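You operate a simulated robot arm through the tools that you are given. There is no shell and no other tool.

The job below is to be done with a simulated two-armed robot. You get a single attempt, and the scene is never put back.

TASK
Turn the cold store dial to +12C. Put the red spare reflector on the chest shelf of the stores rack. Take the yellow spare reflector and put it on the top of the belt bench. Carry the small grey bin with both arms and set it on the back end of the blue trolley's deck. Take the blue cup and put it on the lower shelf of the crate bench. Put the front carton that says "seals" from the top of the belt bench on the waist shelf of the stores rack and the front carton that says "clips" on the top of the steel desk. Put the white marker labelled "lake" from the top of the belt bench on the back of the air bench and the white marker labelled "ridge" on the shelf of the belt bench. Pull the dryer drawer open. Any order will do. Set down upright: red spare reflector, yellow spare reflector, front carton, white marker.

Only the result counts: the job must be done as asked and must still hold three seconds after the hand-in. Knocking over, shifting, dropping, spilling or breaking anything else fails it. Lids that push on must go on centred and level and be pressed home; caps that screw on are set level and turned clockwise until they are tight.

THE ROBOT
Two 7-joint arms with two-finger parallel grippers on one trunk, on a base that drives. Base frame: it is fixed to the floor where the robot stands at the start and does not move with it; the origin is under the middle of the robot, x ahead of it, y to its left, z up. Units: mm, rad, N and s.
The left shoulder is at the start at [-82, 119, 851], the right one opposite. Places, roughly: back end of the blue trolley's deck [500, -6600, 600]; back of the air bench (132x20 cm) [-80, -2920, 860]; blue cup (7x7x7 cm) [400, -2900, 900]; chest shelf of the stores rack [-1300, 700, 1200]; cold store dial [-2500, -800, 1300]; dryer drawer [-3000, -3100, 700]; front carton [-250, -1500, 1000]; lower shelf of the crate bench [-600, -3000, 200]; red spare reflector (6x4x8 cm) [-3200, -2800, 900]; shelf of the belt bench [-300, -1500, 300]; small grey bin (24x16x9 cm) [-2800, -3900, 900]; top of the belt bench [-300, -1500, 900]; top of the steel desk [2200, -4800, 900]; waist shelf of the stores rack [-1300, 700, 700]; white marker [-250, -1250, 1000]; yellow spare reflector (6x4x8 cm) [-2800, -3600, 900]. Payload 3.43 kg a hand.
Tool frame (each hand has its own): the origin (TCP) lies between the finger pads and is the grasp point; the fingertips stand 30 mm ahead of it; z points along the fingers, y is the line along which they close. The gripper opens to 94 mm. The fingers are 28 mm wide and 10 mm thick; the gripper's body (50 by 96 mm) begins 55 mm behind the TCP.
Orientation is that of the tool frame in the base frame, as [roll, pitch, yaw] about the fixed x, y, z axes, in that order (R = Rz(yaw) Ry(pitch) Rx(roll)). With the fingers straight down and closing along the base's y, the tool's x points along the base's -x, its y along +y and its z along -z.

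THE INTERFACE
- The arms move only by the tool play_rows. It takes "left_plan", "right_plan" or both (then of equal length, played together; a hand with none holds still); each is a list of rows, each an object (a shift or turn left out is 0, a gripper value left out holds the last) with "delta_pos": the shift along the base's x, y, z in mm, a list of three; "dr": the turn, a rotation vector about the base's x, y, z in rad, a list of three. In form: [{"delta_pos": [dx, dy, dz], "dr": [wx, wy, wz]}, ...]. A call has 1 to 20 rows; each row is the pose to reach, as a shift and turn from the pose commanded when the call began. "left_claw" and "right_claw" are, for a hand that has rows, the gripper command, from -1 (fully open) to 1 (shut), values between in proportion, set as the call begins (left out, the last holds). Rows are played at 5 a second. More than 50 mm and 0.15 rad between two rows, or a gripper value outside its range, and nothing of the call is played. Where a pose cannot be reached the arm comes as near as it can. A force on the tool above 40 N (or 10 N above the force at the start of the call, whichever is more), or a blocked arm, ends the call early, and 0.2 s more pass. Each finger travels about 153 mm/s and halts on what it meets, pressing with about 32 N; the grip force reading is that of the motor and also rises with nothing between the fingers. The clock runs only during rows and for 0.2 s after the last one: add rows that repeat a pose to give the fingers time. It gives the time, the measured TCP pose, the force on the tool (base axes), the opening and the grip force at its end, in the units of the frame above (readings bear some noise), with the torque about the TCP (base axes, N m) and any sound that the robot's microphone picked up.
- Cameras (640 x 400 px; columns grow to the right, rows downward): "scene" is now at [40.7, -7.8, 1573.1]; the picture's right is [-0.08, -1.00, 0.00], its down [-0.64, 0.05, -0.77] and it looks along [0.77, -0.06, -0.64] (base axes); focal length 248 px, centre (320, 200). "left" rides on the left gripper at [76, -14, -102] in its tool frame; the picture's right is [0.18, 0.98, 0.00], its down [-0.75, 0.14, -0.64] and it looks along [-0.63, 0.12, 0.77] (tool axes); focal length 243 px, centre (320, 200). "right" rides on the right gripper at [76, 14, -102] in its tool frame; the picture's right is [-0.18, 0.98, 0.00], its down [-0.75, -0.14, -0.64] and it looks along [-0.63, -0.12, 0.77] (tool axes); focal length 243 px, centre (320, 200). There is no depth. A picture from a camera that has moved, and an enlarged one, comes with that camera's place and axes in the base frame and with its lens.
- grab_frame(camera): a new picture of that camera. It takes no simulated time.
- raise_lower(by): slides the trunk up (or, below 0, down) by that many mm; the arms and the scene camera ride with it, the base frame stays. It gives what a move gives, with no picture.
- base_move(legs): drives the robot by 1 to 6 legs, each [ahead, left, turn to the left] in mm, mm and rad, along the robot's own axes; the way and the turn of a leg run together, so that a leg with both is an arc; at most 1500 mm and 3.142 rad a leg. The arms and the cameras ride along, it lands a little off, and it stops where it bumps. It gives what a move gives.
- pan_tilt(pan, tilt): turns the head with the scene camera to pan (to the left, within 2.496 rad either way) and tilt (down, from -0.506 to 1.204), counted from straight ahead of the robot. It gives what a move gives.
- zoom(camera, box): a new picture of the part [left, top, right, bottom] of that camera's present view, enlarged. It takes no simulated time.
- finish_job(): hands the job in; it is judged then, once.

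Places have to be worked out from the pictures, the camera data and where the tool is seen. Open the grippers and draw the arms clear of the work before you hand the job in, unless the task says otherwise.

The tools are called after "Emit:" by a JSON object that holds its "name" and its "arguments". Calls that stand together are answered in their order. play_rows: Moves the arms, as the interface text tells. Its arguments: {"type":"object","properties":{"left_plan":{"type":"array","items":{"type":"object","properties":{"delta_pos":{"type":"array","items":{"type":"number"}},"dr":{"type":"array","items":{"type":"number"}}}}},"left_claw":{"type":"number"},"right_plan":{"type":"array","items":{"type":"object","properties":{"delta_pos":{"type":"array","items":{"type":"number"}},"dr":{"type":"array","items":{"type":"number"}}}}},"right_claw":{"type":"number"}},"required":[]} The other tools are called the same way: raise_lower (by) slides the trunk up or down; base_move (legs) drives the base; pan_tilt (pan, tilt) turns the head that bears the scene camera; grab_frame (camera) takes a picture; zoom (camera, box) takes an enlarged picture of a part of a camera's view; finish_job () hands the job in.

At the start:

```text
time_s: 0.0
left_position: [323.1, 167.4, 1176.4]
left_tool_rot: [-3.141, 0.001, -3.141]
left_force: [0.9, 0.4, 0.6]
left_ft_torque: [-0.01, 0.06, 0.0]
left_width: 93.9
left_grip_force: 0.1
right_position: [338.3, -130.5, 1225.8]
right_tool_rot: [3.139, -0.001, -3.141]
right_force: [0.2, 0.7, 0.3]
right_ft_torque: [-0.02, 0.03, -0.02]
right_width: 94.1
right_grip_force: 0.1
trunk travel left (down, up): [-275.0, 60.0]
robot x, y, heading: [-2.5, -1.1, 0.003]
head pan, tilt: [-0.077, 0.691]
```

scene: 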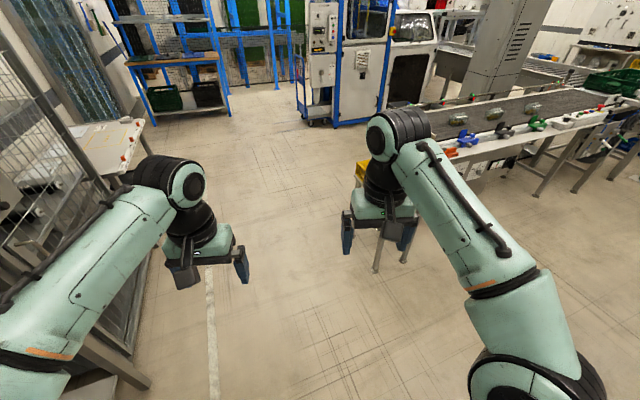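
right: 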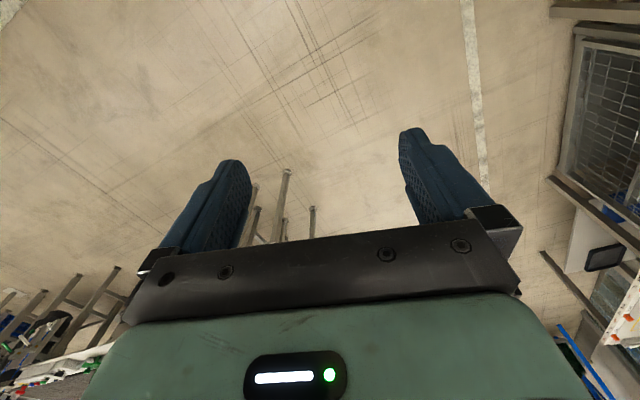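
left: 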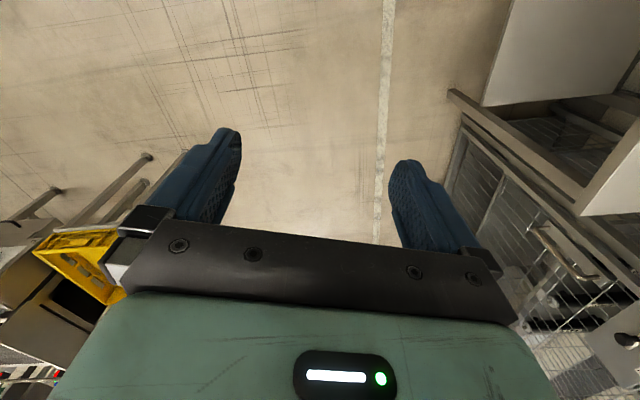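

I'll begin by looking around from where the robot stands, starting toward the right (the belt bench side).

Emit:
{"name": "pan_tilt", "arguments": {"pan": -1.0, "tilt": 0.5}}

Emit:
{"name": "grab_frame", "arguments": {"camera": "scene"}}

Emit:
{"name": "pan_tilt", "arguments": {"pan": -1.8, "tilt": 0.5}}

Emit:
{"name": "grab_frame", "arguments": {"camera": "scene"}}

Emit:
{"name": "pan_tilt", "arguments": {"pan": -2.49, "tilt": 0.4}}

Emit:
{"name": "grab_frame", "arguments": {"camera": "scene"}}

Emit:
{"name": "pan_tilt", "arguments": {"pan": 2.49, "tilt": 0.4}}

Emit:
{"name": "grab_frame", "arguments": {"camera": "scene"}}

Emit:
{"name": "pan_tilt", "arguments": {"pan": 1.5, "tilt": 0.4}}

Emit:
{"name": "grab_frame", "arguments": {"camera": "scene"}}

```text
time_s: 1.2
left_position: [323.2, 167.7, 1176.3]
left_tool_rot: [3.141, 0.001, -3.14]
left_force: [0.0, 0.7, -0.2]
left_ft_torque: [-0.05, 0.02, 0.01]
left_width: 93.8
left_grip_force: 0.0
right_position: [337.7, -130.9, 1223.7]
right_tool_rot: [-3.141, 0.0, -3.139]
right_force: [0.1, -0.1, 0.4]
right_ft_torque: [-0.01, -0.04, 0.0]
right_width: 93.9
right_grip_force: 0.0
trunk travel left (down, up): [-275.0, 60.0]
robot x, y, heading: [-2.5, 2.7, 0.001]
head pan, tilt: [-1.0, 0.499]
```

```text
taken
camera scene: at [4.9, -77.7, 1590.1], right [-0.84, -0.54, 0.0], down [-0.26, 0.4, -0.88], along [0.47, -0.74, -0.48], focal length 248 px, centre (320, 200)
```

scene: 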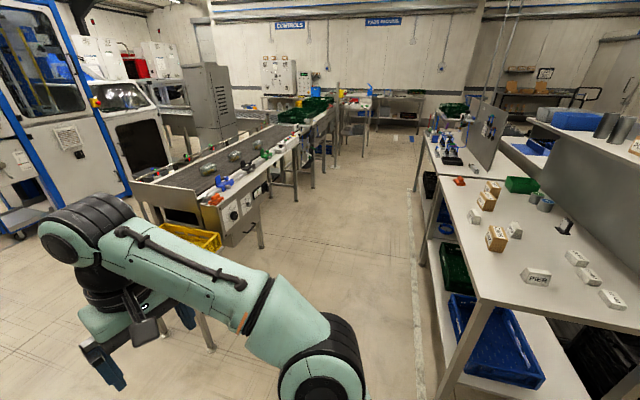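

```text
time_s: 2.4
left_position: [323.0, 167.4, 1177.0]
left_tool_rot: [3.139, -0.001, 3.141]
left_force: [-1.1, 0.6, -0.2]
left_ft_torque: [0.01, -0.03, 0.04]
left_width: 94.0
left_grip_force: 0.2
right_position: [338.0, -131.5, 1224.3]
right_tool_rot: [3.141, -0.001, 3.141]
right_force: [0.2, -0.6, -0.5]
right_ft_torque: [0.0, 0.01, -0.02]
right_width: 94.1
right_grip_force: 0.0
trunk travel left (down, up): [-275.0, 60.0]
robot x, y, heading: [-2.7, 1.3, 0.0]
head pan, tilt: [-1.799, 0.499]
```

```text
taken
camera scene: at [-64.8, -89.8, 1590.1], right [-0.97, 0.23, 0.0], down [0.11, 0.47, -0.88], along [-0.2, -0.86, -0.48], focal length 248 px, centre (320, 200)
```

scene: 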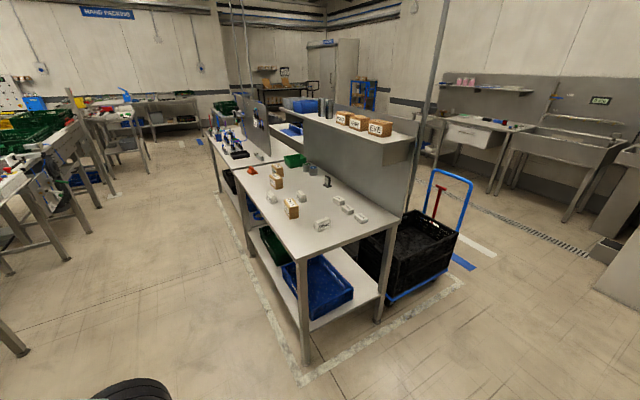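

```text
time_s: 3.4
left_position: [322.2, 168.4, 1175.6]
left_tool_rot: [-3.14, 0.0, 3.14]
left_force: [-0.3, 1.0, 0.4]
left_ft_torque: [-0.03, 0.02, -0.01]
left_width: 94.1
left_grip_force: 0.1
right_position: [339.3, -130.3, 1223.7]
right_tool_rot: [-3.142, -0.001, 3.141]
right_force: [0.3, 0.1, -0.2]
right_ft_torque: [-0.01, 0.01, 0.02]
right_width: 94.2
right_grip_force: 0.0
trunk travel left (down, up): [-275.0, 60.0]
robot x, y, heading: [-1.6, -1.6, 0.002]
head pan, tilt: [-2.491, 0.4]
```

```text
taken
camera scene: at [-117.9, -57.4, 1599.3], right [-0.61, 0.8, 0.0], down [0.31, 0.24, -0.92], along [-0.73, -0.56, -0.39], focal length 248 px, centre (320, 200)
```

scene: 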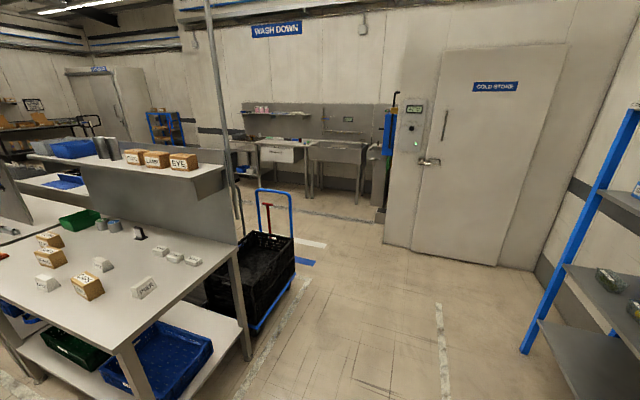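

```text
time_s: 7.3
left_position: [322.7, 167.5, 1176.3]
left_tool_rot: [3.14, -0.001, 3.141]
left_force: [1.5, -0.4, -0.2]
left_ft_torque: [-0.01, 0.03, -0.02]
left_width: 93.9
left_grip_force: 0.1
right_position: [338.8, -130.1, 1223.9]
right_tool_rot: [3.141, 0.001, -3.141]
right_force: [-0.2, -0.5, 0.1]
right_ft_torque: [-0.01, -0.02, 0.01]
right_width: 93.8
right_grip_force: 0.0
trunk travel left (down, up): [-275.0, 60.0]
robot x, y, heading: [-0.3, 3.1, 0.001]
head pan, tilt: [2.491, 0.4]
```

```text
taken
camera scene: at [-118.0, 55.0, 1599.3], right [0.61, 0.8, 0.0], down [0.31, -0.24, -0.92], along [-0.73, 0.56, -0.39], focal length 248 px, centre (320, 200)
```

scene: 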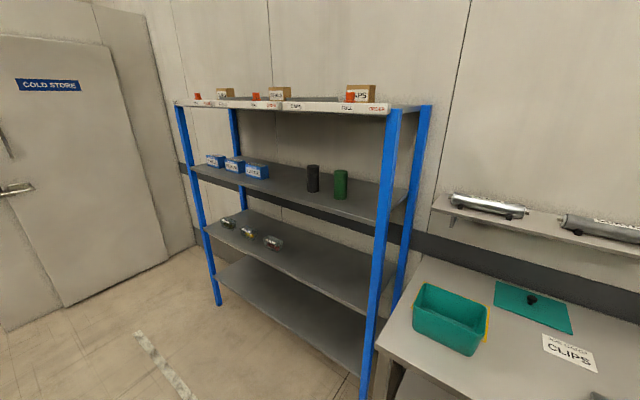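

```text
time_s: 8.6
left_position: [322.7, 166.4, 1176.4]
left_tool_rot: [3.141, 0.001, -3.141]
left_force: [-0.1, 0.2, 0.6]
left_ft_torque: [0.01, -0.01, 0.03]
left_width: 94.2
left_grip_force: 0.1
right_position: [338.5, -131.6, 1224.6]
right_tool_rot: [-3.141, 0.0, -3.141]
right_force: [-0.4, -0.1, -0.5]
right_ft_torque: [0.02, -0.01, 0.01]
right_width: 94.1
right_grip_force: 0.0
trunk travel left (down, up): [-275.0, 60.0]
robot x, y, heading: [1.1, 1.3, 0.002]
head pan, tilt: [1.499, 0.4]
```

```text
taken
camera scene: at [-37.8, 91.2, 1599.3], right [1.0, -0.07, 0.0], down [-0.03, -0.39, -0.92], along [0.07, 0.92, -0.39], focal length 248 px, centre (320, 200)
```

scene: 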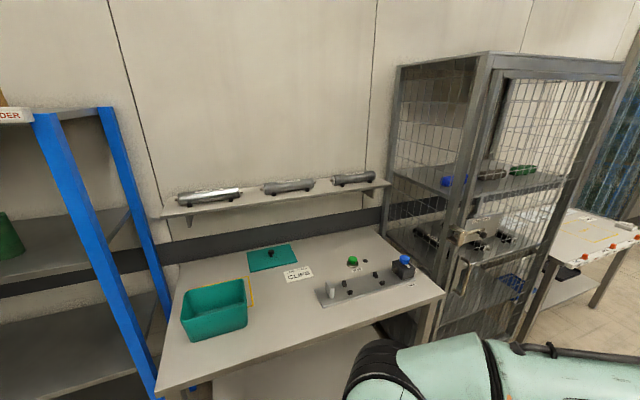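

The belt bench is to the right-behind, with cartons and white markers on it; the stores rack is behind-left. I'll zoom in on the labels of the belt bench.

Emit:
{"name": "pan_tilt", "arguments": {"pan": -1.8, "tilt": 0.5}}

Emit:
{"name": "zoom", "arguments": {"camera": "scene", "box": [200, 90, 400, 250]}}

Emit:
{"name": "zoom", "arguments": {"camera": "scene", "box": [260, 140, 360, 240]}}

```text
time_s: 11.4
left_position: [323.4, 167.0, 1177.4]
left_tool_rot: [-3.141, 0.001, 3.141]
left_force: [0.6, -0.3, -0.6]
left_ft_torque: [0.03, -0.02, 0.01]
left_width: 94.1
left_grip_force: 0.1
right_position: [338.7, -130.9, 1224.8]
right_tool_rot: [-3.139, 0.001, 3.141]
right_force: [0.3, -0.2, -0.2]
right_ft_torque: [-0.02, 0.03, -0.02]
right_width: 94.0
right_grip_force: 0.1
trunk travel left (down, up): [-275.0, 60.0]
robot x, y, heading: [1.1, -1.5, -0.001]
head pan, tilt: [-1.799, 0.499]
```

```text
2.50 times, centred on (300, 170) of scene
camera zoom: at [-64.9, -89.8, 1590.1], right [-0.97, 0.23, 0.0], down [0.11, 0.47, -0.88], along [-0.2, -0.86, -0.48], focal length 621 px, centre (370, 275)
```

zoom: 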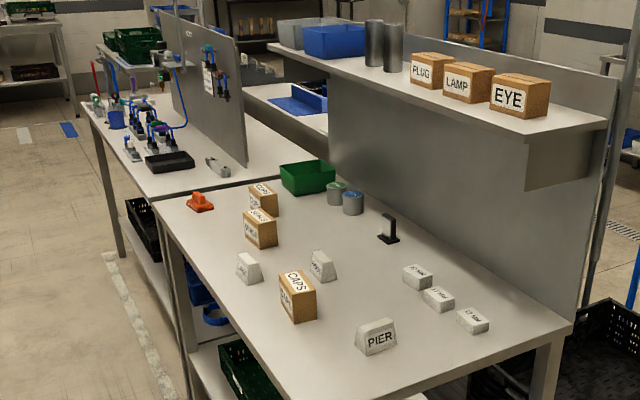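

```text
4.00 times, centred on (310, 190) of scene
camera zoom: at [-64.9, -89.8, 1590.1], right [-0.97, 0.23, 0.0], down [0.11, 0.47, -0.88], along [-0.2, -0.86, -0.48], focal length 994 px, centre (360, 240)
```

zoom: 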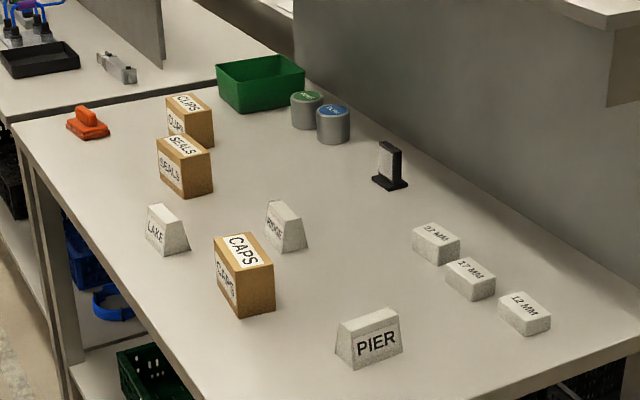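

The markers read LAKE, RIDGE (?) and PIER; cartons CAPS, SEALS, CLIPS. I'll look down at my own base to learn the footprint, and then see the rest of the room.

Emit:
{"name": "pan_tilt", "arguments": {"pan": 0.0, "tilt": 1.2}}

Emit:
{"name": "grab_frame", "arguments": {"camera": "scene"}}

Emit:
{"name": "pan_tilt", "arguments": {"pan": -2.4, "tilt": 1.2}}

Emit:
{"name": "grab_frame", "arguments": {"camera": "scene"}}

```text
time_s: 13.2
left_position: [321.3, 166.5, 1176.7]
left_tool_rot: [-3.141, 0.0, -3.141]
left_force: [-0.5, -0.2, 0.4]
left_ft_torque: [0.01, -0.04, 0.0]
left_width: 94.1
left_grip_force: 0.2
right_position: [338.6, -131.7, 1223.6]
right_tool_rot: [-3.141, 0.001, 3.14]
right_force: [0.2, -0.2, -0.1]
right_ft_torque: [0.02, 0.0, -0.01]
right_width: 94.1
right_grip_force: 0.2
trunk travel left (down, up): [-275.0, 60.0]
robot x, y, heading: [-1.0, -4.5, 0.002]
head pan, tilt: [0.0, 1.201]
```

```text
taken
camera scene: at [11.6, -1.3, 1536.5], right [0.0, -1.0, 0.0], down [-0.93, 0.0, -0.36], along [0.36, 0.0, -0.93], focal length 248 px, centre (320, 200)
```

scene: 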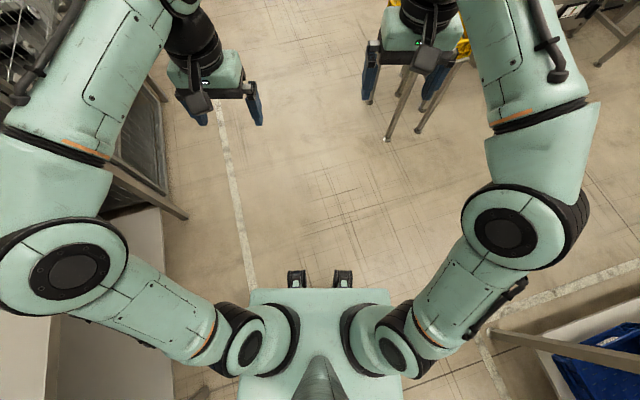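

```text
time_s: 15.4
left_position: [323.3, 167.5, 1176.7]
left_tool_rot: [3.141, 0.001, 3.14]
left_force: [0.1, -0.3, 1.0]
left_ft_torque: [0.03, -0.01, -0.03]
left_width: 94.1
left_grip_force: 0.0
right_position: [338.3, -130.4, 1224.2]
right_tool_rot: [3.141, -0.001, 3.141]
right_force: [-0.1, -0.8, 0.6]
right_ft_torque: [-0.01, -0.03, -0.02]
right_width: 93.9
right_grip_force: 0.0
trunk travel left (down, up): [-275.0, 60.0]
robot x, y, heading: [-0.5, -1.2, -0.002]
head pan, tilt: [-2.4, 1.201]
```

```text
taken
camera scene: at [-85.5, -39.0, 1536.5], right [-0.68, 0.74, 0.0], down [0.69, 0.63, -0.36], along [-0.27, -0.24, -0.93], focal length 248 px, centre (320, 200)
```

scene: 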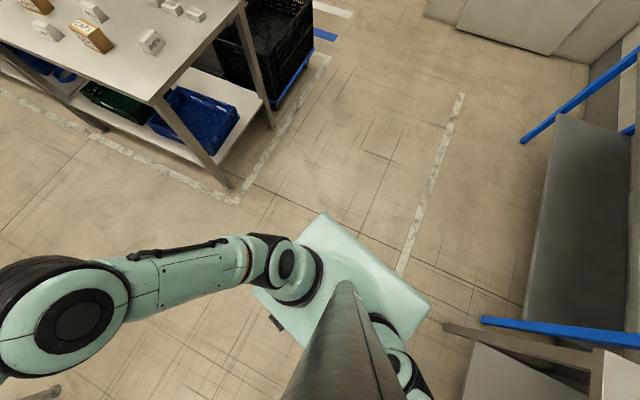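

The base is slim (wheels to about x=150). I'll test how far the arm really reaches with the tool down, in free air ahead of the robot.

Emit:
{"name": "play_rows", "arguments": {"left_plan": [{"delta_pos": [30, 0, -30]}, {"delta_pos": [60, 0, -60]}, {"delta_pos": [90, 0, -90]}, {"delta_pos": [120, 0, -120]}, {"delta_pos": [150, 0, -150]}, {"delta_pos": [180, 0, -180]}, {"delta_pos": [180, 0, -180]}]}}

Emit:
{"name": "play_rows", "arguments": {"right_plan": [{"delta_pos": [0, 0, -40]}, {"delta_pos": [0, 0, -80]}, {"delta_pos": [0, 0, -120]}, {"delta_pos": [0, 0, -160]}, {"delta_pos": [0, 0, -200]}, {"delta_pos": [0, 0, -240]}, {"delta_pos": [0, 0, -280]}, {"delta_pos": [0, 0, -280]}]}}

```text
time_s: 17.0
left_position: [501.5, 164.8, 996.1]
left_tool_rot: [3.141, 0.0, 3.14]
left_force: [-0.1, 0.0, 0.5]
left_ft_torque: [0.02, 0.01, 0.0]
left_width: 93.9
left_grip_force: 0.1
right_position: [337.7, -130.0, 1224.3]
right_tool_rot: [-3.141, 0.002, 3.141]
right_force: [0.2, 0.7, 0.5]
right_ft_torque: [0.01, -0.01, 0.01]
right_width: 94.1
right_grip_force: 0.0
trunk travel left (down, up): [-275.0, 60.0]
robot x, y, heading: [3.3, 0.4, -0.0]
head pan, tilt: [-2.4, 1.201]
```

```text
time_s: 18.8
left_position: [501.2, 166.0, 997.5]
left_tool_rot: [3.141, 0.002, 3.141]
left_force: [-0.1, -0.4, -0.2]
left_ft_torque: [0.01, 0.04, -0.01]
left_width: 93.9
left_grip_force: 0.1
right_position: [339.0, -131.3, 944.6]
right_tool_rot: [-3.14, 0.002, 3.141]
right_force: [-0.2, -0.3, -0.1]
right_ft_torque: [-0.02, -0.03, 0.0]
right_width: 94.0
right_grip_force: 0.0
trunk travel left (down, up): [-275.0, 60.0]
robot x, y, heading: [-1.1, -0.3, 0.001]
head pan, tilt: [-2.4, 1.201]
```

Reach is more generous than stated. I'll push farther to find the limit at bench height.

Emit:
{"name": "play_rows", "arguments": {"left_plan": [{"delta_pos": [40, 0, -20]}, {"delta_pos": [80, 0, -40]}, {"delta_pos": [120, 0, -60]}, {"delta_pos": [160, 0, -80]}, {"delta_pos": [200, 0, -100]}, {"delta_pos": [200, 0, -100]}]}}

Emit:
{"name": "play_rows", "arguments": {"right_plan": [{"delta_pos": [-40, 0, 0]}, {"delta_pos": [-80, 0, 0]}, {"delta_pos": [-120, 0, 0]}, {"delta_pos": [-160, 0, 0]}, {"delta_pos": [-160, 0, 0]}]}}

Emit:
{"name": "pan_tilt", "arguments": {"pan": 0.0, "tilt": 0.9}}

Emit:
{"name": "grab_frame", "arguments": {"camera": "scene"}}

```text
time_s: 20.2
left_position: [553.7, 183.6, 904.3]
left_tool_rot: [3.141, 0.0, -3.141]
left_force: [0.6, -0.2, 0.0]
left_ft_torque: [-0.02, -0.01, 0.01]
left_width: 93.8
left_grip_force: 0.0
left hand out of reach, approached as far as the arm can: row 1, 2, 3, 4, 5, 6
right_position: [340.7, -132.7, 946.3]
right_tool_rot: [3.141, -0.001, 3.141]
right_force: [-0.2, 0.3, -0.9]
right_ft_torque: [0.01, 0.03, -0.01]
right_width: 94.1
right_grip_force: 0.1
trunk travel left (down, up): [-275.0, 60.0]
robot x, y, heading: [0.4, -0.6, 0.001]
head pan, tilt: [-2.4, 1.201]
```

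```text
time_s: 21.4
left_position: [553.5, 183.1, 904.4]
left_tool_rot: [-3.141, 0.0, -3.14]
left_force: [0.1, 0.8, -0.1]
left_ft_torque: [-0.02, 0.03, 0.05]
left_width: 94.1
left_grip_force: 0.0
right_position: [176.7, -134.3, 944.7]
right_tool_rot: [-3.141, -0.002, 3.14]
right_force: [0.8, -0.1, -0.5]
right_ft_torque: [0.0, 0.04, -0.01]
right_width: 94.0
right_grip_force: 0.0
trunk travel left (down, up): [-275.0, 60.0]
robot x, y, heading: [0.3, 1.6, -0.002]
head pan, tilt: [-2.4, 1.201]
```

```text
time_s: 23.6
left_position: [552.6, 183.2, 903.8]
left_tool_rot: [-3.141, 0.0, 3.141]
left_force: [-1.2, -0.6, -0.2]
left_ft_torque: [-0.02, -0.01, 0.0]
left_width: 94.0
left_grip_force: 0.1
right_position: [177.3, -133.8, 944.5]
right_tool_rot: [-3.141, -0.001, 3.14]
right_force: [0.3, 0.4, -0.4]
right_ft_torque: [0.0, -0.01, 0.02]
right_width: 94.0
right_grip_force: 0.0
trunk travel left (down, up): [-275.0, 60.0]
robot x, y, heading: [-0.9, -2.1, -0.006]
head pan, tilt: [0.0, 0.901]
```

```text
taken
camera scene: at [31.2, -1.3, 1556.3], right [0.0, -1.0, 0.0], down [-0.78, 0.0, -0.62], along [0.62, 0.0, -0.78], focal length 248 px, centre (320, 200)
```

scene: 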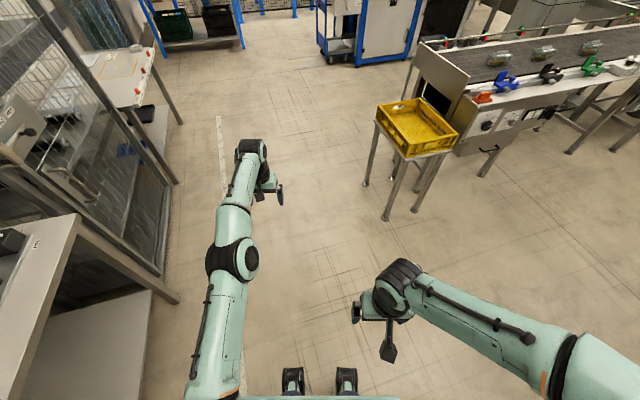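

The arm reaches about 550 mm ahead at bench height. I'll tuck the arms into a travel pose and then drive to the aisle side of the belt bench (its long axis is turned about 17° from the base y axis).

Emit:
{"name": "play_rows", "arguments": {"left_plan": [{"delta_pos": [-40, 0, 40]}, {"delta_pos": [-80, -5, 80]}, {"delta_pos": [-120, -10, 120]}, {"delta_pos": [-160, -15, 160]}, {"delta_pos": [-200, -16, 200]}, {"delta_pos": [-240, -16, 240]}, {"delta_pos": [-270, -16, 250]}], "right_plan": [{"delta_pos": [20, -5, 40]}, {"delta_pos": [40, -10, 80]}, {"delta_pos": [60, -15, 120]}, {"delta_pos": [80, -20, 160]}, {"delta_pos": [100, -25, 200]}, {"delta_pos": [105, -30, 210]}, {"delta_pos": [105, -33, 210]}]}}

Emit:
{"name": "base_move", "arguments": {"legs": [[400, -700, 0], [0, 0, -1.42], [0, 0, -1.417], [150, 600, 0]]}}

Emit:
{"name": "pan_tilt", "arguments": {"pan": 0.0, "tilt": 0.7}}

Emit:
{"name": "grab_frame", "arguments": {"camera": "scene"}}

```text
refused: row 1 steps farther than a row can; nothing moved
```

```text
time_s: 42.6
left_position: [-40.9, -1668.6, 905.1]
left_tool_rot: [3.142, 0.0, 0.285]
left_force: [0.2, -0.2, 0.0]
left_ft_torque: [0.02, -0.03, -0.02]
left_width: 94.2
left_grip_force: 0.0
right_position: [232.4, -1258.2, 945.6]
right_tool_rot: [-3.141, 0.001, 0.285]
right_force: [-0.5, -0.2, -0.4]
right_ft_torque: [0.02, 0.06, 0.01]
right_width: 94.1
right_grip_force: 0.1
trunk travel left (down, up): [-275.0, 60.0]
robot x, y, heading: [437.1, -1338.0, -2.858]
head pan, tilt: [0.0, 0.901]
```

```text
time_s: 43.3
left_position: [-40.3, -1668.9, 905.7]
left_tool_rot: [-3.14, 0.0, 0.285]
left_force: [-0.1, 0.4, -0.7]
left_ft_torque: [-0.02, 0.02, -0.02]
left_width: 94.1
left_grip_force: 0.0
right_position: [231.7, -1258.8, 945.5]
right_tool_rot: [-3.141, 0.002, 0.285]
right_force: [0.1, 0.0, -0.7]
right_ft_torque: [-0.01, 0.04, 0.0]
right_width: 93.8
right_grip_force: 0.1
trunk travel left (down, up): [-275.0, 60.0]
robot x, y, heading: [436.2, -1336.1, -2.857]
head pan, tilt: [0.0, 0.7]
```

```text
taken
camera scene: at [399.7, -1349.3, 1572.4], right [-0.28, 0.96, 0.0], down [0.62, 0.18, -0.76], along [-0.73, -0.21, -0.64], focal length 248 px, centre (320, 200)
```

scene: 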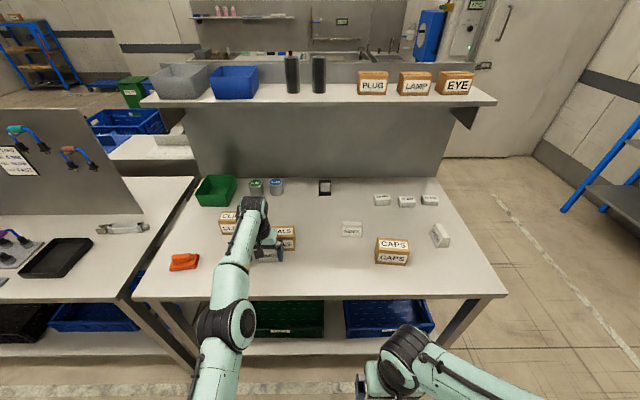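

The arm move was refused (row step over 50 mm), so the left arm was still stretched out over the bench; I must check whether it touched anything. I'll look closely before moving.

Emit:
{"name": "grab_frame", "arguments": {"camera": "left"}}

Emit:
{"name": "zoom", "arguments": {"camera": "scene", "box": [180, 170, 460, 345]}}

```text
taken
camera left: at [29.0, -1633.0, 1007.2], right [0.45, -0.89, 0.0], down [-0.68, -0.35, 0.64], along [-0.57, -0.29, -0.77], focal length 243 px, centre (320, 200)
```

left: 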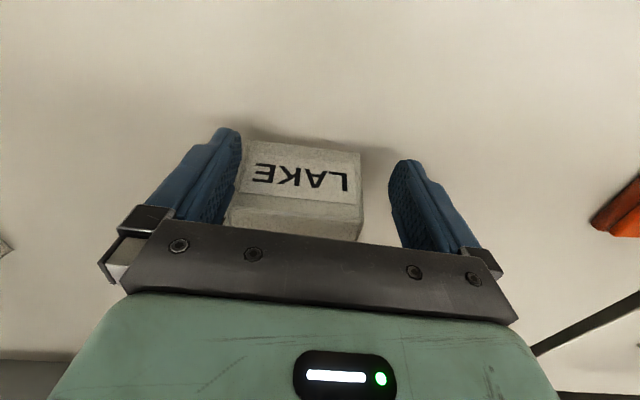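

```text
2.29 times, centred on (320, 258) of scene
camera zoom: at [399.7, -1349.3, 1572.4], right [-0.28, 0.96, 0.0], down [0.62, 0.18, -0.76], along [-0.73, -0.21, -0.64], focal length 568 px, centre (320, 69)
```

zoom: 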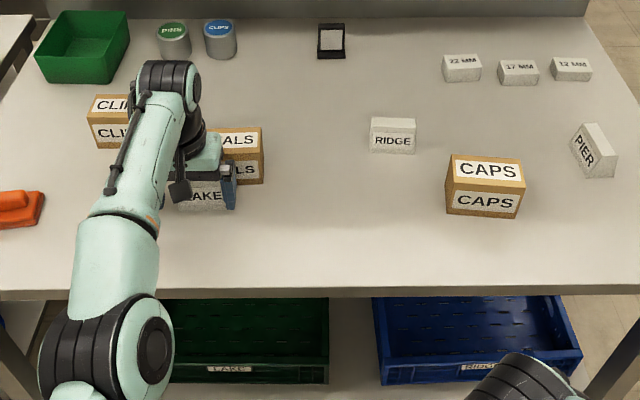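

By luck the fingers stand around the LAKE marker without having tipped it (it stands upright). I'll raise the left hand straight up and pull both arms into a safer pose before doing anything else.

Emit:
{"name": "play_rows", "arguments": {"left_plan": [{"delta_pos": [0, 0, 30]}, {"delta_pos": [0, 0, 70]}, {"delta_pos": [0, 0, 115]}, {"delta_pos": [0, 0, 160]}, {"delta_pos": [0, 0, 200]}, {"delta_pos": [40, 15, 220]}, {"delta_pos": [80, 25, 235]}, {"delta_pos": [120, 38, 245]}], "right_plan": [{"delta_pos": [0, 0, 40]}, {"delta_pos": [0, 0, 80]}, {"delta_pos": [0, 0, 120]}, {"delta_pos": [0, 0, 160]}, {"delta_pos": [-20, 0, 200]}, {"delta_pos": [-40, -5, 205]}, {"delta_pos": [-80, -15, 205]}, {"delta_pos": [-100, -20, 205]}]}}

Emit:
{"name": "zoom", "arguments": {"camera": "scene", "box": [180, 170, 460, 345]}}

Emit:
{"name": "grab_frame", "arguments": {"camera": "left"}}

```text
time_s: 45.1
left_position: [82.4, -1631.8, 1153.8]
left_tool_rot: [-3.141, 0.002, 0.285]
left_force: [0.7, 0.3, -0.5]
left_ft_torque: [0.01, 0.01, -0.02]
left_width: 93.8
left_grip_force: 0.0
left hand out of reach, approached as far as the arm can: row 1, 2, 3, 4, 5, 6, 7
right_position: [132.8, -1280.4, 1150.0]
right_tool_rot: [3.141, 0.004, 0.283]
right_force: [0.7, -0.1, -0.3]
right_ft_torque: [-0.02, 0.05, 0.03]
right_width: 94.0
right_grip_force: 0.0
trunk travel left (down, up): [-275.0, 60.0]
robot x, y, heading: [440.2, -1337.4, -2.856]
head pan, tilt: [0.0, 0.7]
```

```text
2.29 times, centred on (320, 258) of scene
camera zoom: at [403.0, -1348.7, 1572.4], right [-0.28, 0.96, 0.0], down [0.62, 0.18, -0.77], along [-0.74, -0.22, -0.64], focal length 568 px, centre (320, 69)
```

zoom: 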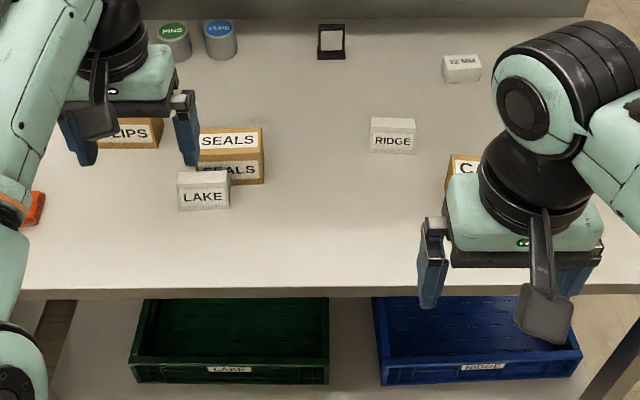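

```text
taken
camera left: at [153.0, -1596.3, 1256.6], right [0.45, -0.89, 0.0], down [-0.68, -0.35, 0.64], along [-0.57, -0.29, -0.77], focal length 243 px, centre (320, 200)
```

left: 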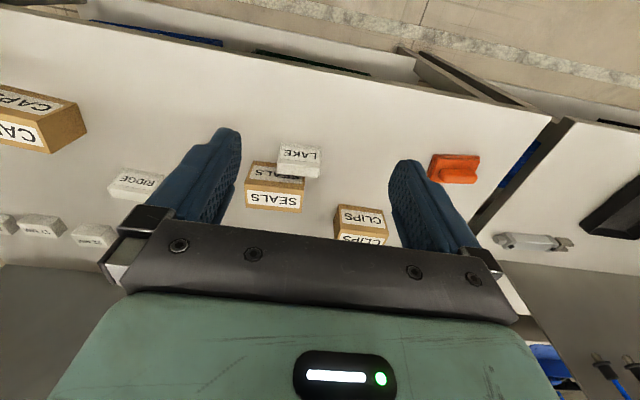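

LAKE stands upright just in front of SEALS; nothing else has moved (CAPS and PIER match the earlier view). I'll drive closer, about 220 mm ahead, to get comfortable reach over the bench.

Emit:
{"name": "base_move", "arguments": {"legs": [[215, 0, 0.017]]}}

Emit:
{"name": "pan_tilt", "arguments": {"pan": 0.0, "tilt": 0.95}}

Emit:
{"name": "grab_frame", "arguments": {"camera": "scene"}}

Emit:
{"name": "grab_frame", "arguments": {"camera": "right"}}

Emit:
{"name": "grab_frame", "arguments": {"camera": "left"}}

```text
time_s: 46.8
left_position: [-116.5, -1699.3, 1152.9]
left_tool_rot: [3.141, -0.002, 0.305]
left_force: [-0.3, 0.0, 0.8]
left_ft_torque: [0.01, -0.01, -0.01]
left_width: 94.3
left_grip_force: 0.2
right_position: [-72.6, -1348.7, 1150.2]
right_tool_rot: [3.141, 0.0, 0.303]
right_force: [-0.6, -0.6, 0.0]
right_ft_torque: [0.01, -0.04, -0.01]
right_width: 94.1
right_grip_force: 0.0
trunk travel left (down, up): [-275.0, 60.0]
robot x, y, heading: [237.6, -1401.5, -2.842]
head pan, tilt: [0.0, 0.7]
```

```text
time_s: 47.5
left_position: [-115.5, -1699.8, 1152.6]
left_tool_rot: [3.141, 0.0, 0.305]
left_force: [-0.6, -0.7, -0.4]
left_ft_torque: [-0.01, -0.01, 0.01]
left_width: 94.0
left_grip_force: 0.0
right_position: [-71.0, -1347.8, 1151.8]
right_tool_rot: [3.141, 0.002, 0.304]
right_force: [0.3, 0.5, 0.2]
right_ft_torque: [0.01, -0.03, 0.06]
right_width: 94.0
right_grip_force: 0.0
trunk travel left (down, up): [-275.0, 60.0]
robot x, y, heading: [238.8, -1397.6, -2.841]
head pan, tilt: [0.0, 0.949]
```

```text
taken
camera scene: at [210.2, -1407.5, 1552.7], right [-0.3, 0.95, 0.0], down [0.78, 0.24, -0.58], along [-0.56, -0.17, -0.81], focal length 248 px, centre (320, 200)
```

scene: 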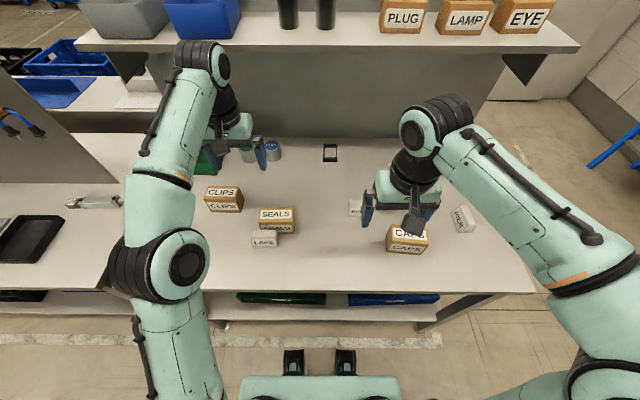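

```text
taken
camera right: at [6.4, -1339.3, 1253.7], right [0.12, -0.99, 0.0], down [-0.76, -0.09, 0.64], along [-0.64, -0.08, -0.77], focal length 243 px, centre (320, 200)
```

right: 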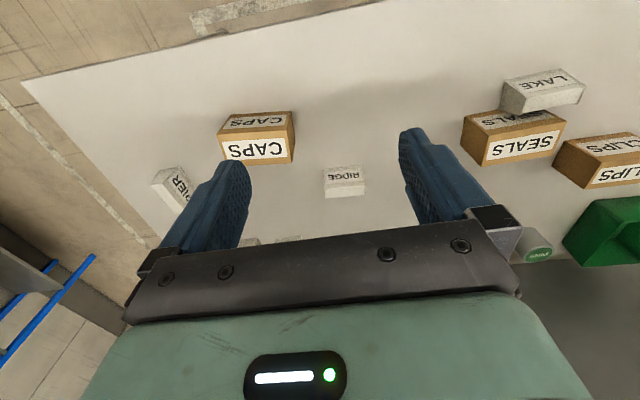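

```text
taken
camera left: at [-46.2, -1663.5, 1255.9], right [0.47, -0.88, 0.0], down [-0.68, -0.36, 0.64], along [-0.57, -0.3, -0.77], focal length 243 px, centre (320, 200)
```

left: 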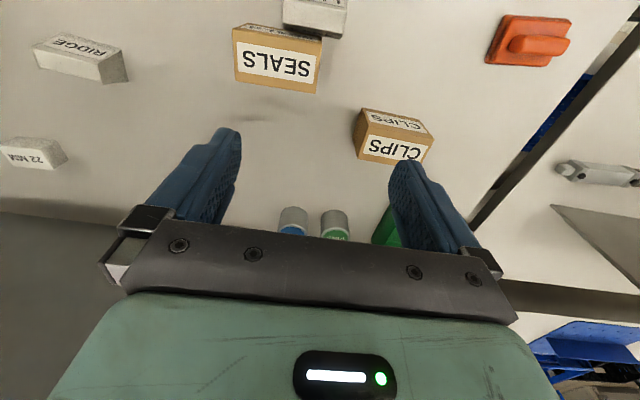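

RIDGE is at about (-245,-1415) on the bench. I'll zoom in the right hand camera on it to measure its pose exactly.

Emit:
{"name": "zoom", "arguments": {"camera": "right", "box": [290, 140, 400, 210]}}

Emit:
{"name": "zoom", "arguments": {"camera": "right", "box": [440, 50, 640, 210]}}

```text
5.71 times, centred on (345, 175) of right
camera zoom: at [6.4, -1339.3, 1253.7], right [0.12, -0.99, 0.0], down [-0.76, -0.09, 0.64], along [-0.64, -0.08, -0.77], focal length 1386 px, centre (177, 343)
```

zoom: 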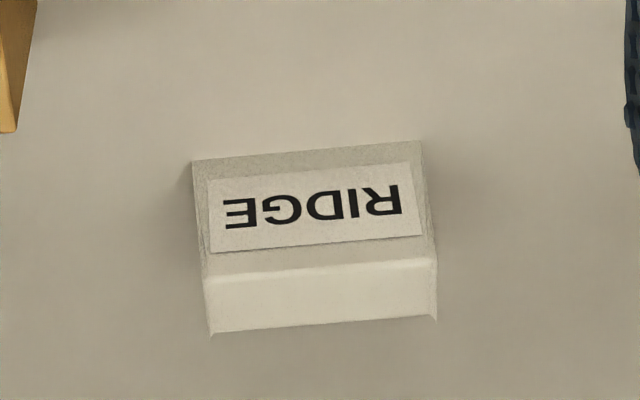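

```text
2.50 times, centred on (540, 130) of right
camera zoom: at [6.4, -1339.3, 1253.7], right [0.12, -0.99, 0.0], down [-0.76, -0.09, 0.64], along [-0.64, -0.08, -0.77], focal length 606 px, centre (-230, 375)
```

zoom: 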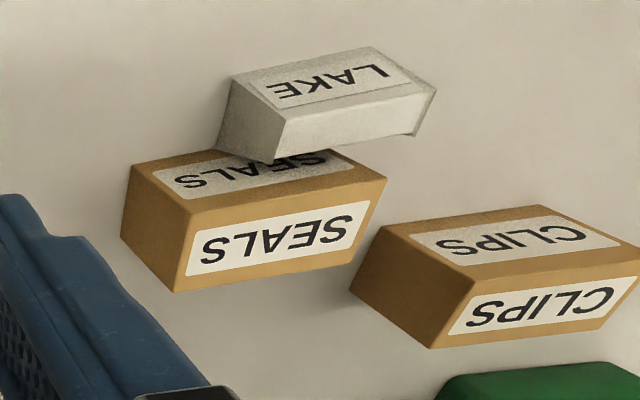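

Measurements: markers are about 75×44×47 mm, cartons about 101×51×74 mm; RIDGE is centred near (-253,-1415) with its width axis at heading −1.35. I'll move the right hand above RIDGE, turned to match, then tilt it forward (so I can later reach under the bench top with the same tilt).

Emit:
{"name": "play_rows", "arguments": {"right_plan": [{"delta_pos": [-40, -14, -20], "dr": [0, 0, -0.02]}, {"delta_pos": [-80, -29, -45], "dr": [0, 0, -0.04]}, {"delta_pos": [-120, -44, -70], "dr": [0, 0, -0.06]}, {"delta_pos": [-155, -57, -95], "dr": [0, 0, -0.08]}, {"delta_pos": [-176, -65, -110], "dr": [0, 0, -0.08]}, {"delta_pos": [-176, -65, -110], "dr": [0, 0, -0.08]}], "right_claw": -1}}

Emit:
{"name": "play_rows", "arguments": {"right_plan": [{"delta_pos": [0, 0, 0], "dr": [-0.0288, 0.1268, 0]}, {"delta_pos": [0, 0, 0], "dr": [-0.0576, 0.2535, 0]}, {"delta_pos": [0, 0, 0], "dr": [-0.0864, 0.3803, 0]}, {"delta_pos": [0, 0, 0], "dr": [-0.1152, 0.507, 0]}, {"delta_pos": [0, 0, 0], "dr": [-0.1441, 0.6338, 0]}, {"delta_pos": [0, 0, 0], "dr": [-0.1441, 0.6338, 0]}]}}

Emit:
{"name": "grab_frame", "arguments": {"camera": "right"}}

Emit:
{"name": "grab_frame", "arguments": {"camera": "scene"}}

```text
time_s: 49.0
left_position: [-115.9, -1699.4, 1153.4]
left_tool_rot: [-3.139, 0.0, 0.304]
left_force: [-0.8, 0.9, 0.5]
left_ft_torque: [-0.02, 0.0, 0.03]
left_width: 94.0
left_grip_force: 0.1
right_position: [-248.4, -1413.0, 1040.9]
right_tool_rot: [-3.141, 0.002, 0.224]
right_force: [0.3, -0.1, 1.0]
right_ft_torque: [-0.01, 0.0, -0.02]
right_width: 94.3
right_grip_force: 0.1
trunk travel left (down, up): [-275.0, 60.0]
robot x, y, heading: [241.1, -1395.9, -2.837]
head pan, tilt: [0.0, 0.949]
```

```text
time_s: 50.4
left_position: [-115.7, -1700.3, 1153.8]
left_tool_rot: [-3.141, -0.001, 0.302]
left_force: [0.1, 0.3, 0.3]
left_ft_torque: [0.0, 0.01, 0.0]
left_width: 94.3
left_grip_force: 0.0
right_position: [-247.4, -1413.7, 1039.4]
right_tool_rot: [-3.141, 0.652, 0.226]
right_force: [0.3, -1.6, -0.5]
right_ft_torque: [0.0, 0.0, 0.0]
right_width: 94.0
right_grip_force: 0.1
trunk travel left (down, up): [-275.0, 60.0]
robot x, y, heading: [234.8, -1397.6, -2.835]
head pan, tilt: [0.0, 0.949]
```

```text
taken
camera right: at [-123.9, -1400.9, 1076.3], right [0.08, -0.99, 0.11], down [-0.24, 0.09, 0.97], along [-0.97, -0.1, -0.23], focal length 243 px, centre (320, 200)
```

right: 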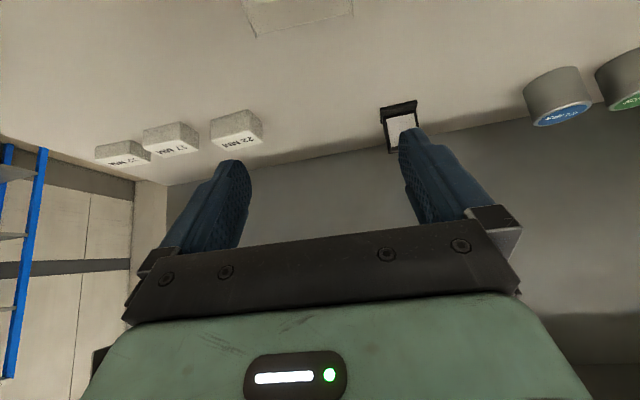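

```text
taken
camera scene: at [209.8, -1407.6, 1552.7], right [-0.3, 0.95, 0.0], down [0.78, 0.24, -0.58], along [-0.56, -0.17, -0.81], focal length 248 px, centre (320, 200)
```

scene: 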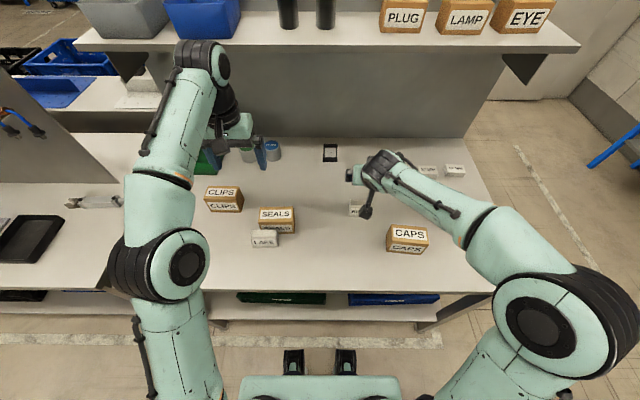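

The tilt works. I'll descend to z≈960 (tips just above the marker) and check lateral alignment.

Emit:
{"name": "play_rows", "arguments": {"right_plan": [{"delta_pos": [0, 0, -40]}, {"delta_pos": [0, 0, -80]}, {"delta_pos": [0, 0, -80]}]}}

Emit:
{"name": "grab_frame", "arguments": {"camera": "right"}}

Emit:
{"name": "zoom", "arguments": {"camera": "scene", "box": [320, 130, 460, 270]}}

```text
time_s: 51.1
left_position: [-116.1, -1699.6, 1153.6]
left_tool_rot: [3.142, 0.0, 0.303]
left_force: [0.3, 0.8, -0.2]
left_ft_torque: [-0.01, -0.01, 0.0]
left_width: 94.0
left_grip_force: 0.1
right_position: [-247.1, -1414.6, 958.5]
right_tool_rot: [3.141, 0.652, 0.226]
right_force: [0.7, -0.4, -0.4]
right_ft_torque: [0.03, -0.01, 0.01]
right_width: 94.0
right_grip_force: 0.1
trunk travel left (down, up): [-275.0, 60.0]
robot x, y, heading: [237.4, -1400.2, -2.837]
head pan, tilt: [0.0, 0.949]
```

```text
taken
camera right: at [-123.2, -1402.1, 994.1], right [0.08, -0.99, 0.11], down [-0.24, 0.09, 0.97], along [-0.97, -0.1, -0.23], focal length 243 px, centre (320, 200)
```

right: 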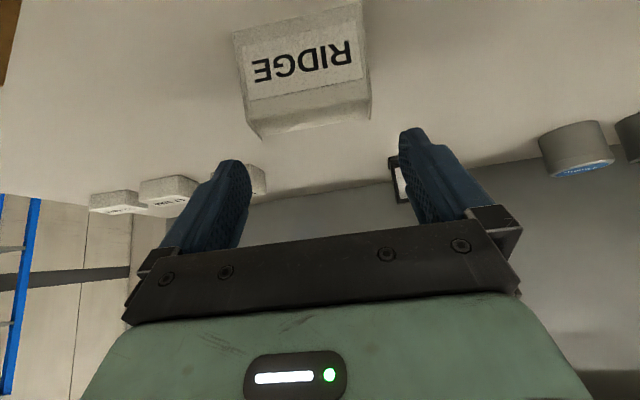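

```text
2.86 times, centred on (390, 200) of scene
camera zoom: at [210.3, -1407.4, 1552.7], right [-0.3, 0.95, 0.0], down [0.78, 0.24, -0.58], along [-0.56, -0.17, -0.81], focal length 710 px, centre (120, 200)
```

zoom: 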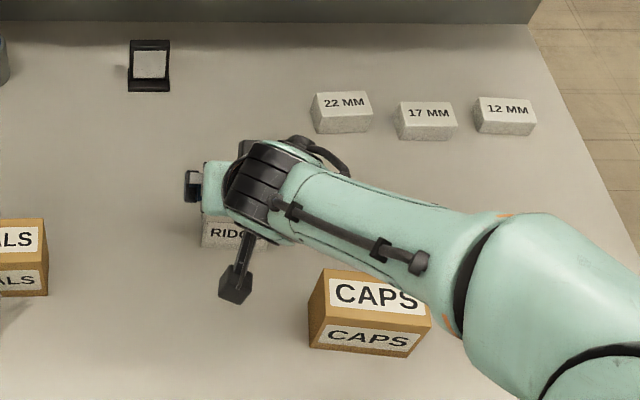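

RIDGE's top is at z≈909 and it sits about 4 mm to the right of the finger midline; I'll correct that, descend to z≈898 and close.

Emit:
{"name": "play_rows", "arguments": {"right_plan": [{"delta_pos": [-1, 4, 0]}, {"delta_pos": [-1, 4, -30]}, {"delta_pos": [-1, 4, -60]}, {"delta_pos": [-1, 4, -60]}]}}

Emit:
{"name": "grab_frame", "arguments": {"camera": "right"}}

```text
time_s: 52.1
left_position: [-115.2, -1698.8, 1152.6]
left_tool_rot: [-3.141, 0.0, 0.303]
left_force: [0.3, -0.2, 0.5]
left_ft_torque: [0.0, -0.01, 0.01]
left_width: 94.1
left_grip_force: 0.0
right_position: [-247.3, -1409.8, 899.9]
right_tool_rot: [-3.14, 0.652, 0.223]
right_force: [0.7, 0.5, 0.6]
right_ft_torque: [0.02, 0.02, -0.02]
right_width: 94.1
right_grip_force: 0.1
trunk travel left (down, up): [-275.0, 60.0]
robot x, y, heading: [236.8, -1398.2, -2.834]
head pan, tilt: [0.0, 0.949]
```

```text
taken
camera right: at [-123.4, -1396.4, 935.9], right [0.08, -0.99, 0.11], down [-0.24, 0.09, 0.97], along [-0.97, -0.1, -0.23], focal length 243 px, centre (320, 200)
```

right: 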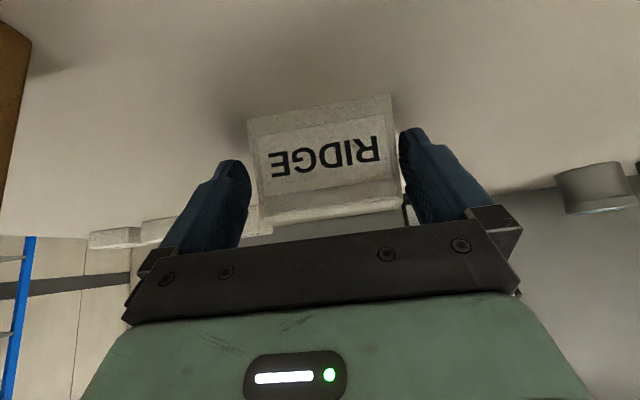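

The fingers stand either side of RIDGE. Closing the right gripper.

Emit:
{"name": "play_rows", "arguments": {"right_plan": [{"delta_pos": [0, 0, 0]}, {"delta_pos": [0, 0, 0]}, {"delta_pos": [0, 0, 0]}, {"delta_pos": [0, 0, 0]}], "right_claw": 1}}

Emit:
{"name": "play_rows", "arguments": {"right_plan": [{"delta_pos": [0, 0, 30]}, {"delta_pos": [0, 0, 75]}, {"delta_pos": [0, 0, 120]}, {"delta_pos": [0, 0, 160]}, {"delta_pos": [0, 0, 160]}]}}

Emit:
{"name": "grab_frame", "arguments": {"camera": "right"}}

```text
time_s: 53.1
left_position: [-115.4, -1699.5, 1152.6]
left_tool_rot: [3.142, 0.0, 0.305]
left_force: [-0.1, -0.9, -1.1]
left_ft_torque: [0.01, 0.04, 0.0]
left_width: 94.2
left_grip_force: 0.1
right_position: [-246.8, -1408.9, 900.5]
right_tool_rot: [-3.141, 0.652, 0.223]
right_force: [1.1, -0.6, -0.3]
right_ft_torque: [0.02, 0.01, 0.0]
right_width: 75.3
right_grip_force: 31.5
trunk travel left (down, up): [-275.0, 60.0]
robot x, y, heading: [237.9, -1393.8, -2.84]
head pan, tilt: [0.0, 0.949]
```

```text
time_s: 54.4
left_position: [-115.1, -1699.3, 1152.7]
left_tool_rot: [3.141, 0.001, 0.303]
left_force: [0.2, 0.0, 0.0]
left_ft_torque: [0.04, -0.01, 0.04]
left_width: 94.0
left_grip_force: 0.1
right_position: [-247.6, -1410.5, 1062.5]
right_tool_rot: [-3.141, 0.649, 0.223]
right_force: [0.0, 0.4, -1.0]
right_ft_torque: [-0.04, -0.03, -0.02]
right_width: 75.3
right_grip_force: 31.8
trunk travel left (down, up): [-275.0, 60.0]
robot x, y, heading: [236.8, -1400.4, -2.836]
head pan, tilt: [0.0, 0.949]
```

```text
taken
camera right: at [-123.1, -1397.6, 1098.8], right [0.08, -0.99, 0.11], down [-0.24, 0.09, 0.97], along [-0.97, -0.1, -0.23], focal length 243 px, centre (320, 200)
```

right: 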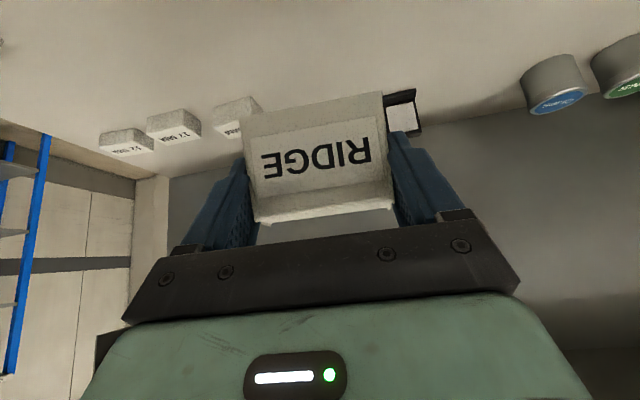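

RIDGE is gripped firmly (75.3 mm). I'll back off 380 mm and lower the trunk to look at the bench's shelf.

Emit:
{"name": "base_move", "arguments": {"legs": [[-380, 0, 0]]}}

Emit:
{"name": "raise_lower", "arguments": {"by": -270}}

Emit:
{"name": "pan_tilt", "arguments": {"pan": 0.15, "tilt": 0.75}}

Emit:
{"name": "grab_frame", "arguments": {"camera": "scene"}}

```text
time_s: 56.8
left_position: [248.1, -1587.2, 1153.0]
left_tool_rot: [-3.141, -0.001, 0.309]
left_force: [0.6, -0.2, 0.5]
left_ft_torque: [0.01, -0.01, -0.01]
left_width: 94.0
left_grip_force: 0.0
right_position: [116.3, -1297.3, 1061.8]
right_tool_rot: [-3.142, 0.652, 0.227]
right_force: [-0.6, -0.2, -0.2]
right_ft_torque: [-0.02, -0.02, 0.03]
right_width: 75.4
right_grip_force: 31.9
trunk travel left (down, up): [-275.0, 60.0]
robot x, y, heading: [599.1, -1285.9, -2.836]
head pan, tilt: [0.0, 0.949]
```

```text
time_s: 59.5
left_position: [247.8, -1587.2, 882.6]
left_tool_rot: [-3.14, 0.0, 0.309]
left_force: [-1.2, -0.4, -0.6]
left_ft_torque: [0.0, 0.03, -0.01]
left_width: 94.1
left_grip_force: 0.0
right_position: [115.7, -1297.4, 792.6]
right_tool_rot: [3.141, 0.651, 0.228]
right_force: [0.4, -0.4, -0.2]
right_ft_torque: [0.01, 0.02, 0.04]
right_width: 75.3
right_grip_force: 31.8
trunk travel left (down, up): [-5.0, 330.0]
robot x, y, heading: [596.3, -1284.2, -2.833]
head pan, tilt: [0.0, 0.949]
```

```text
time_s: 60.2
left_position: [248.0, -1586.8, 883.3]
left_tool_rot: [-3.141, 0.0, 0.309]
left_force: [-0.3, 0.2, -0.1]
left_ft_torque: [-0.02, -0.01, 0.0]
left_width: 93.8
left_grip_force: 0.0
right_position: [115.1, -1297.8, 792.9]
right_tool_rot: [-3.141, 0.652, 0.228]
right_force: [-0.7, 0.1, -1.0]
right_ft_torque: [0.0, -0.03, 0.0]
right_width: 75.2
right_grip_force: 31.8
trunk travel left (down, up): [-5.0, 330.0]
robot x, y, heading: [598.4, -1284.7, -2.835]
head pan, tilt: [0.15, 0.75]
```

```text
taken
camera scene: at [520.6, -1322.5, 1294.2], right [-0.44, 0.9, 0.0], down [0.61, 0.3, -0.73], along [-0.66, -0.32, -0.68], focal length 248 px, centre (320, 200)
```

scene: 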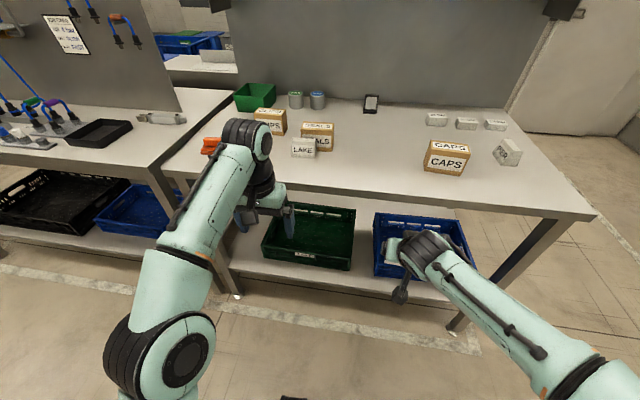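

I'll zoom in on the belt bench's shelf to find free space.

Emit:
{"name": "zoom", "arguments": {"camera": "scene", "box": [200, 180, 480, 340]}}

```text
2.29 times, centred on (340, 260) of scene
camera zoom: at [520.6, -1322.5, 1294.2], right [-0.44, 0.9, 0.0], down [0.61, 0.3, -0.73], along [-0.66, -0.32, -0.68], focal length 568 px, centre (274, 63)
```

zoom: 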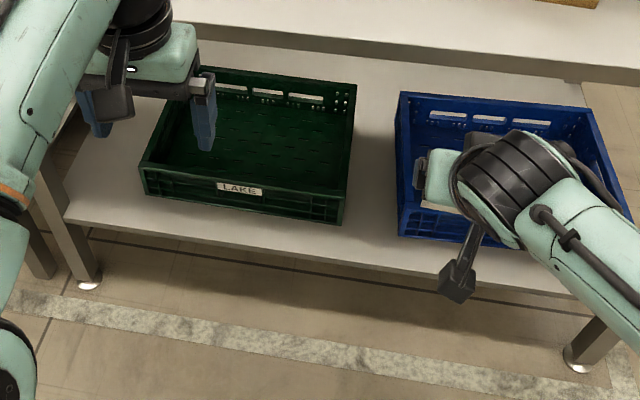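

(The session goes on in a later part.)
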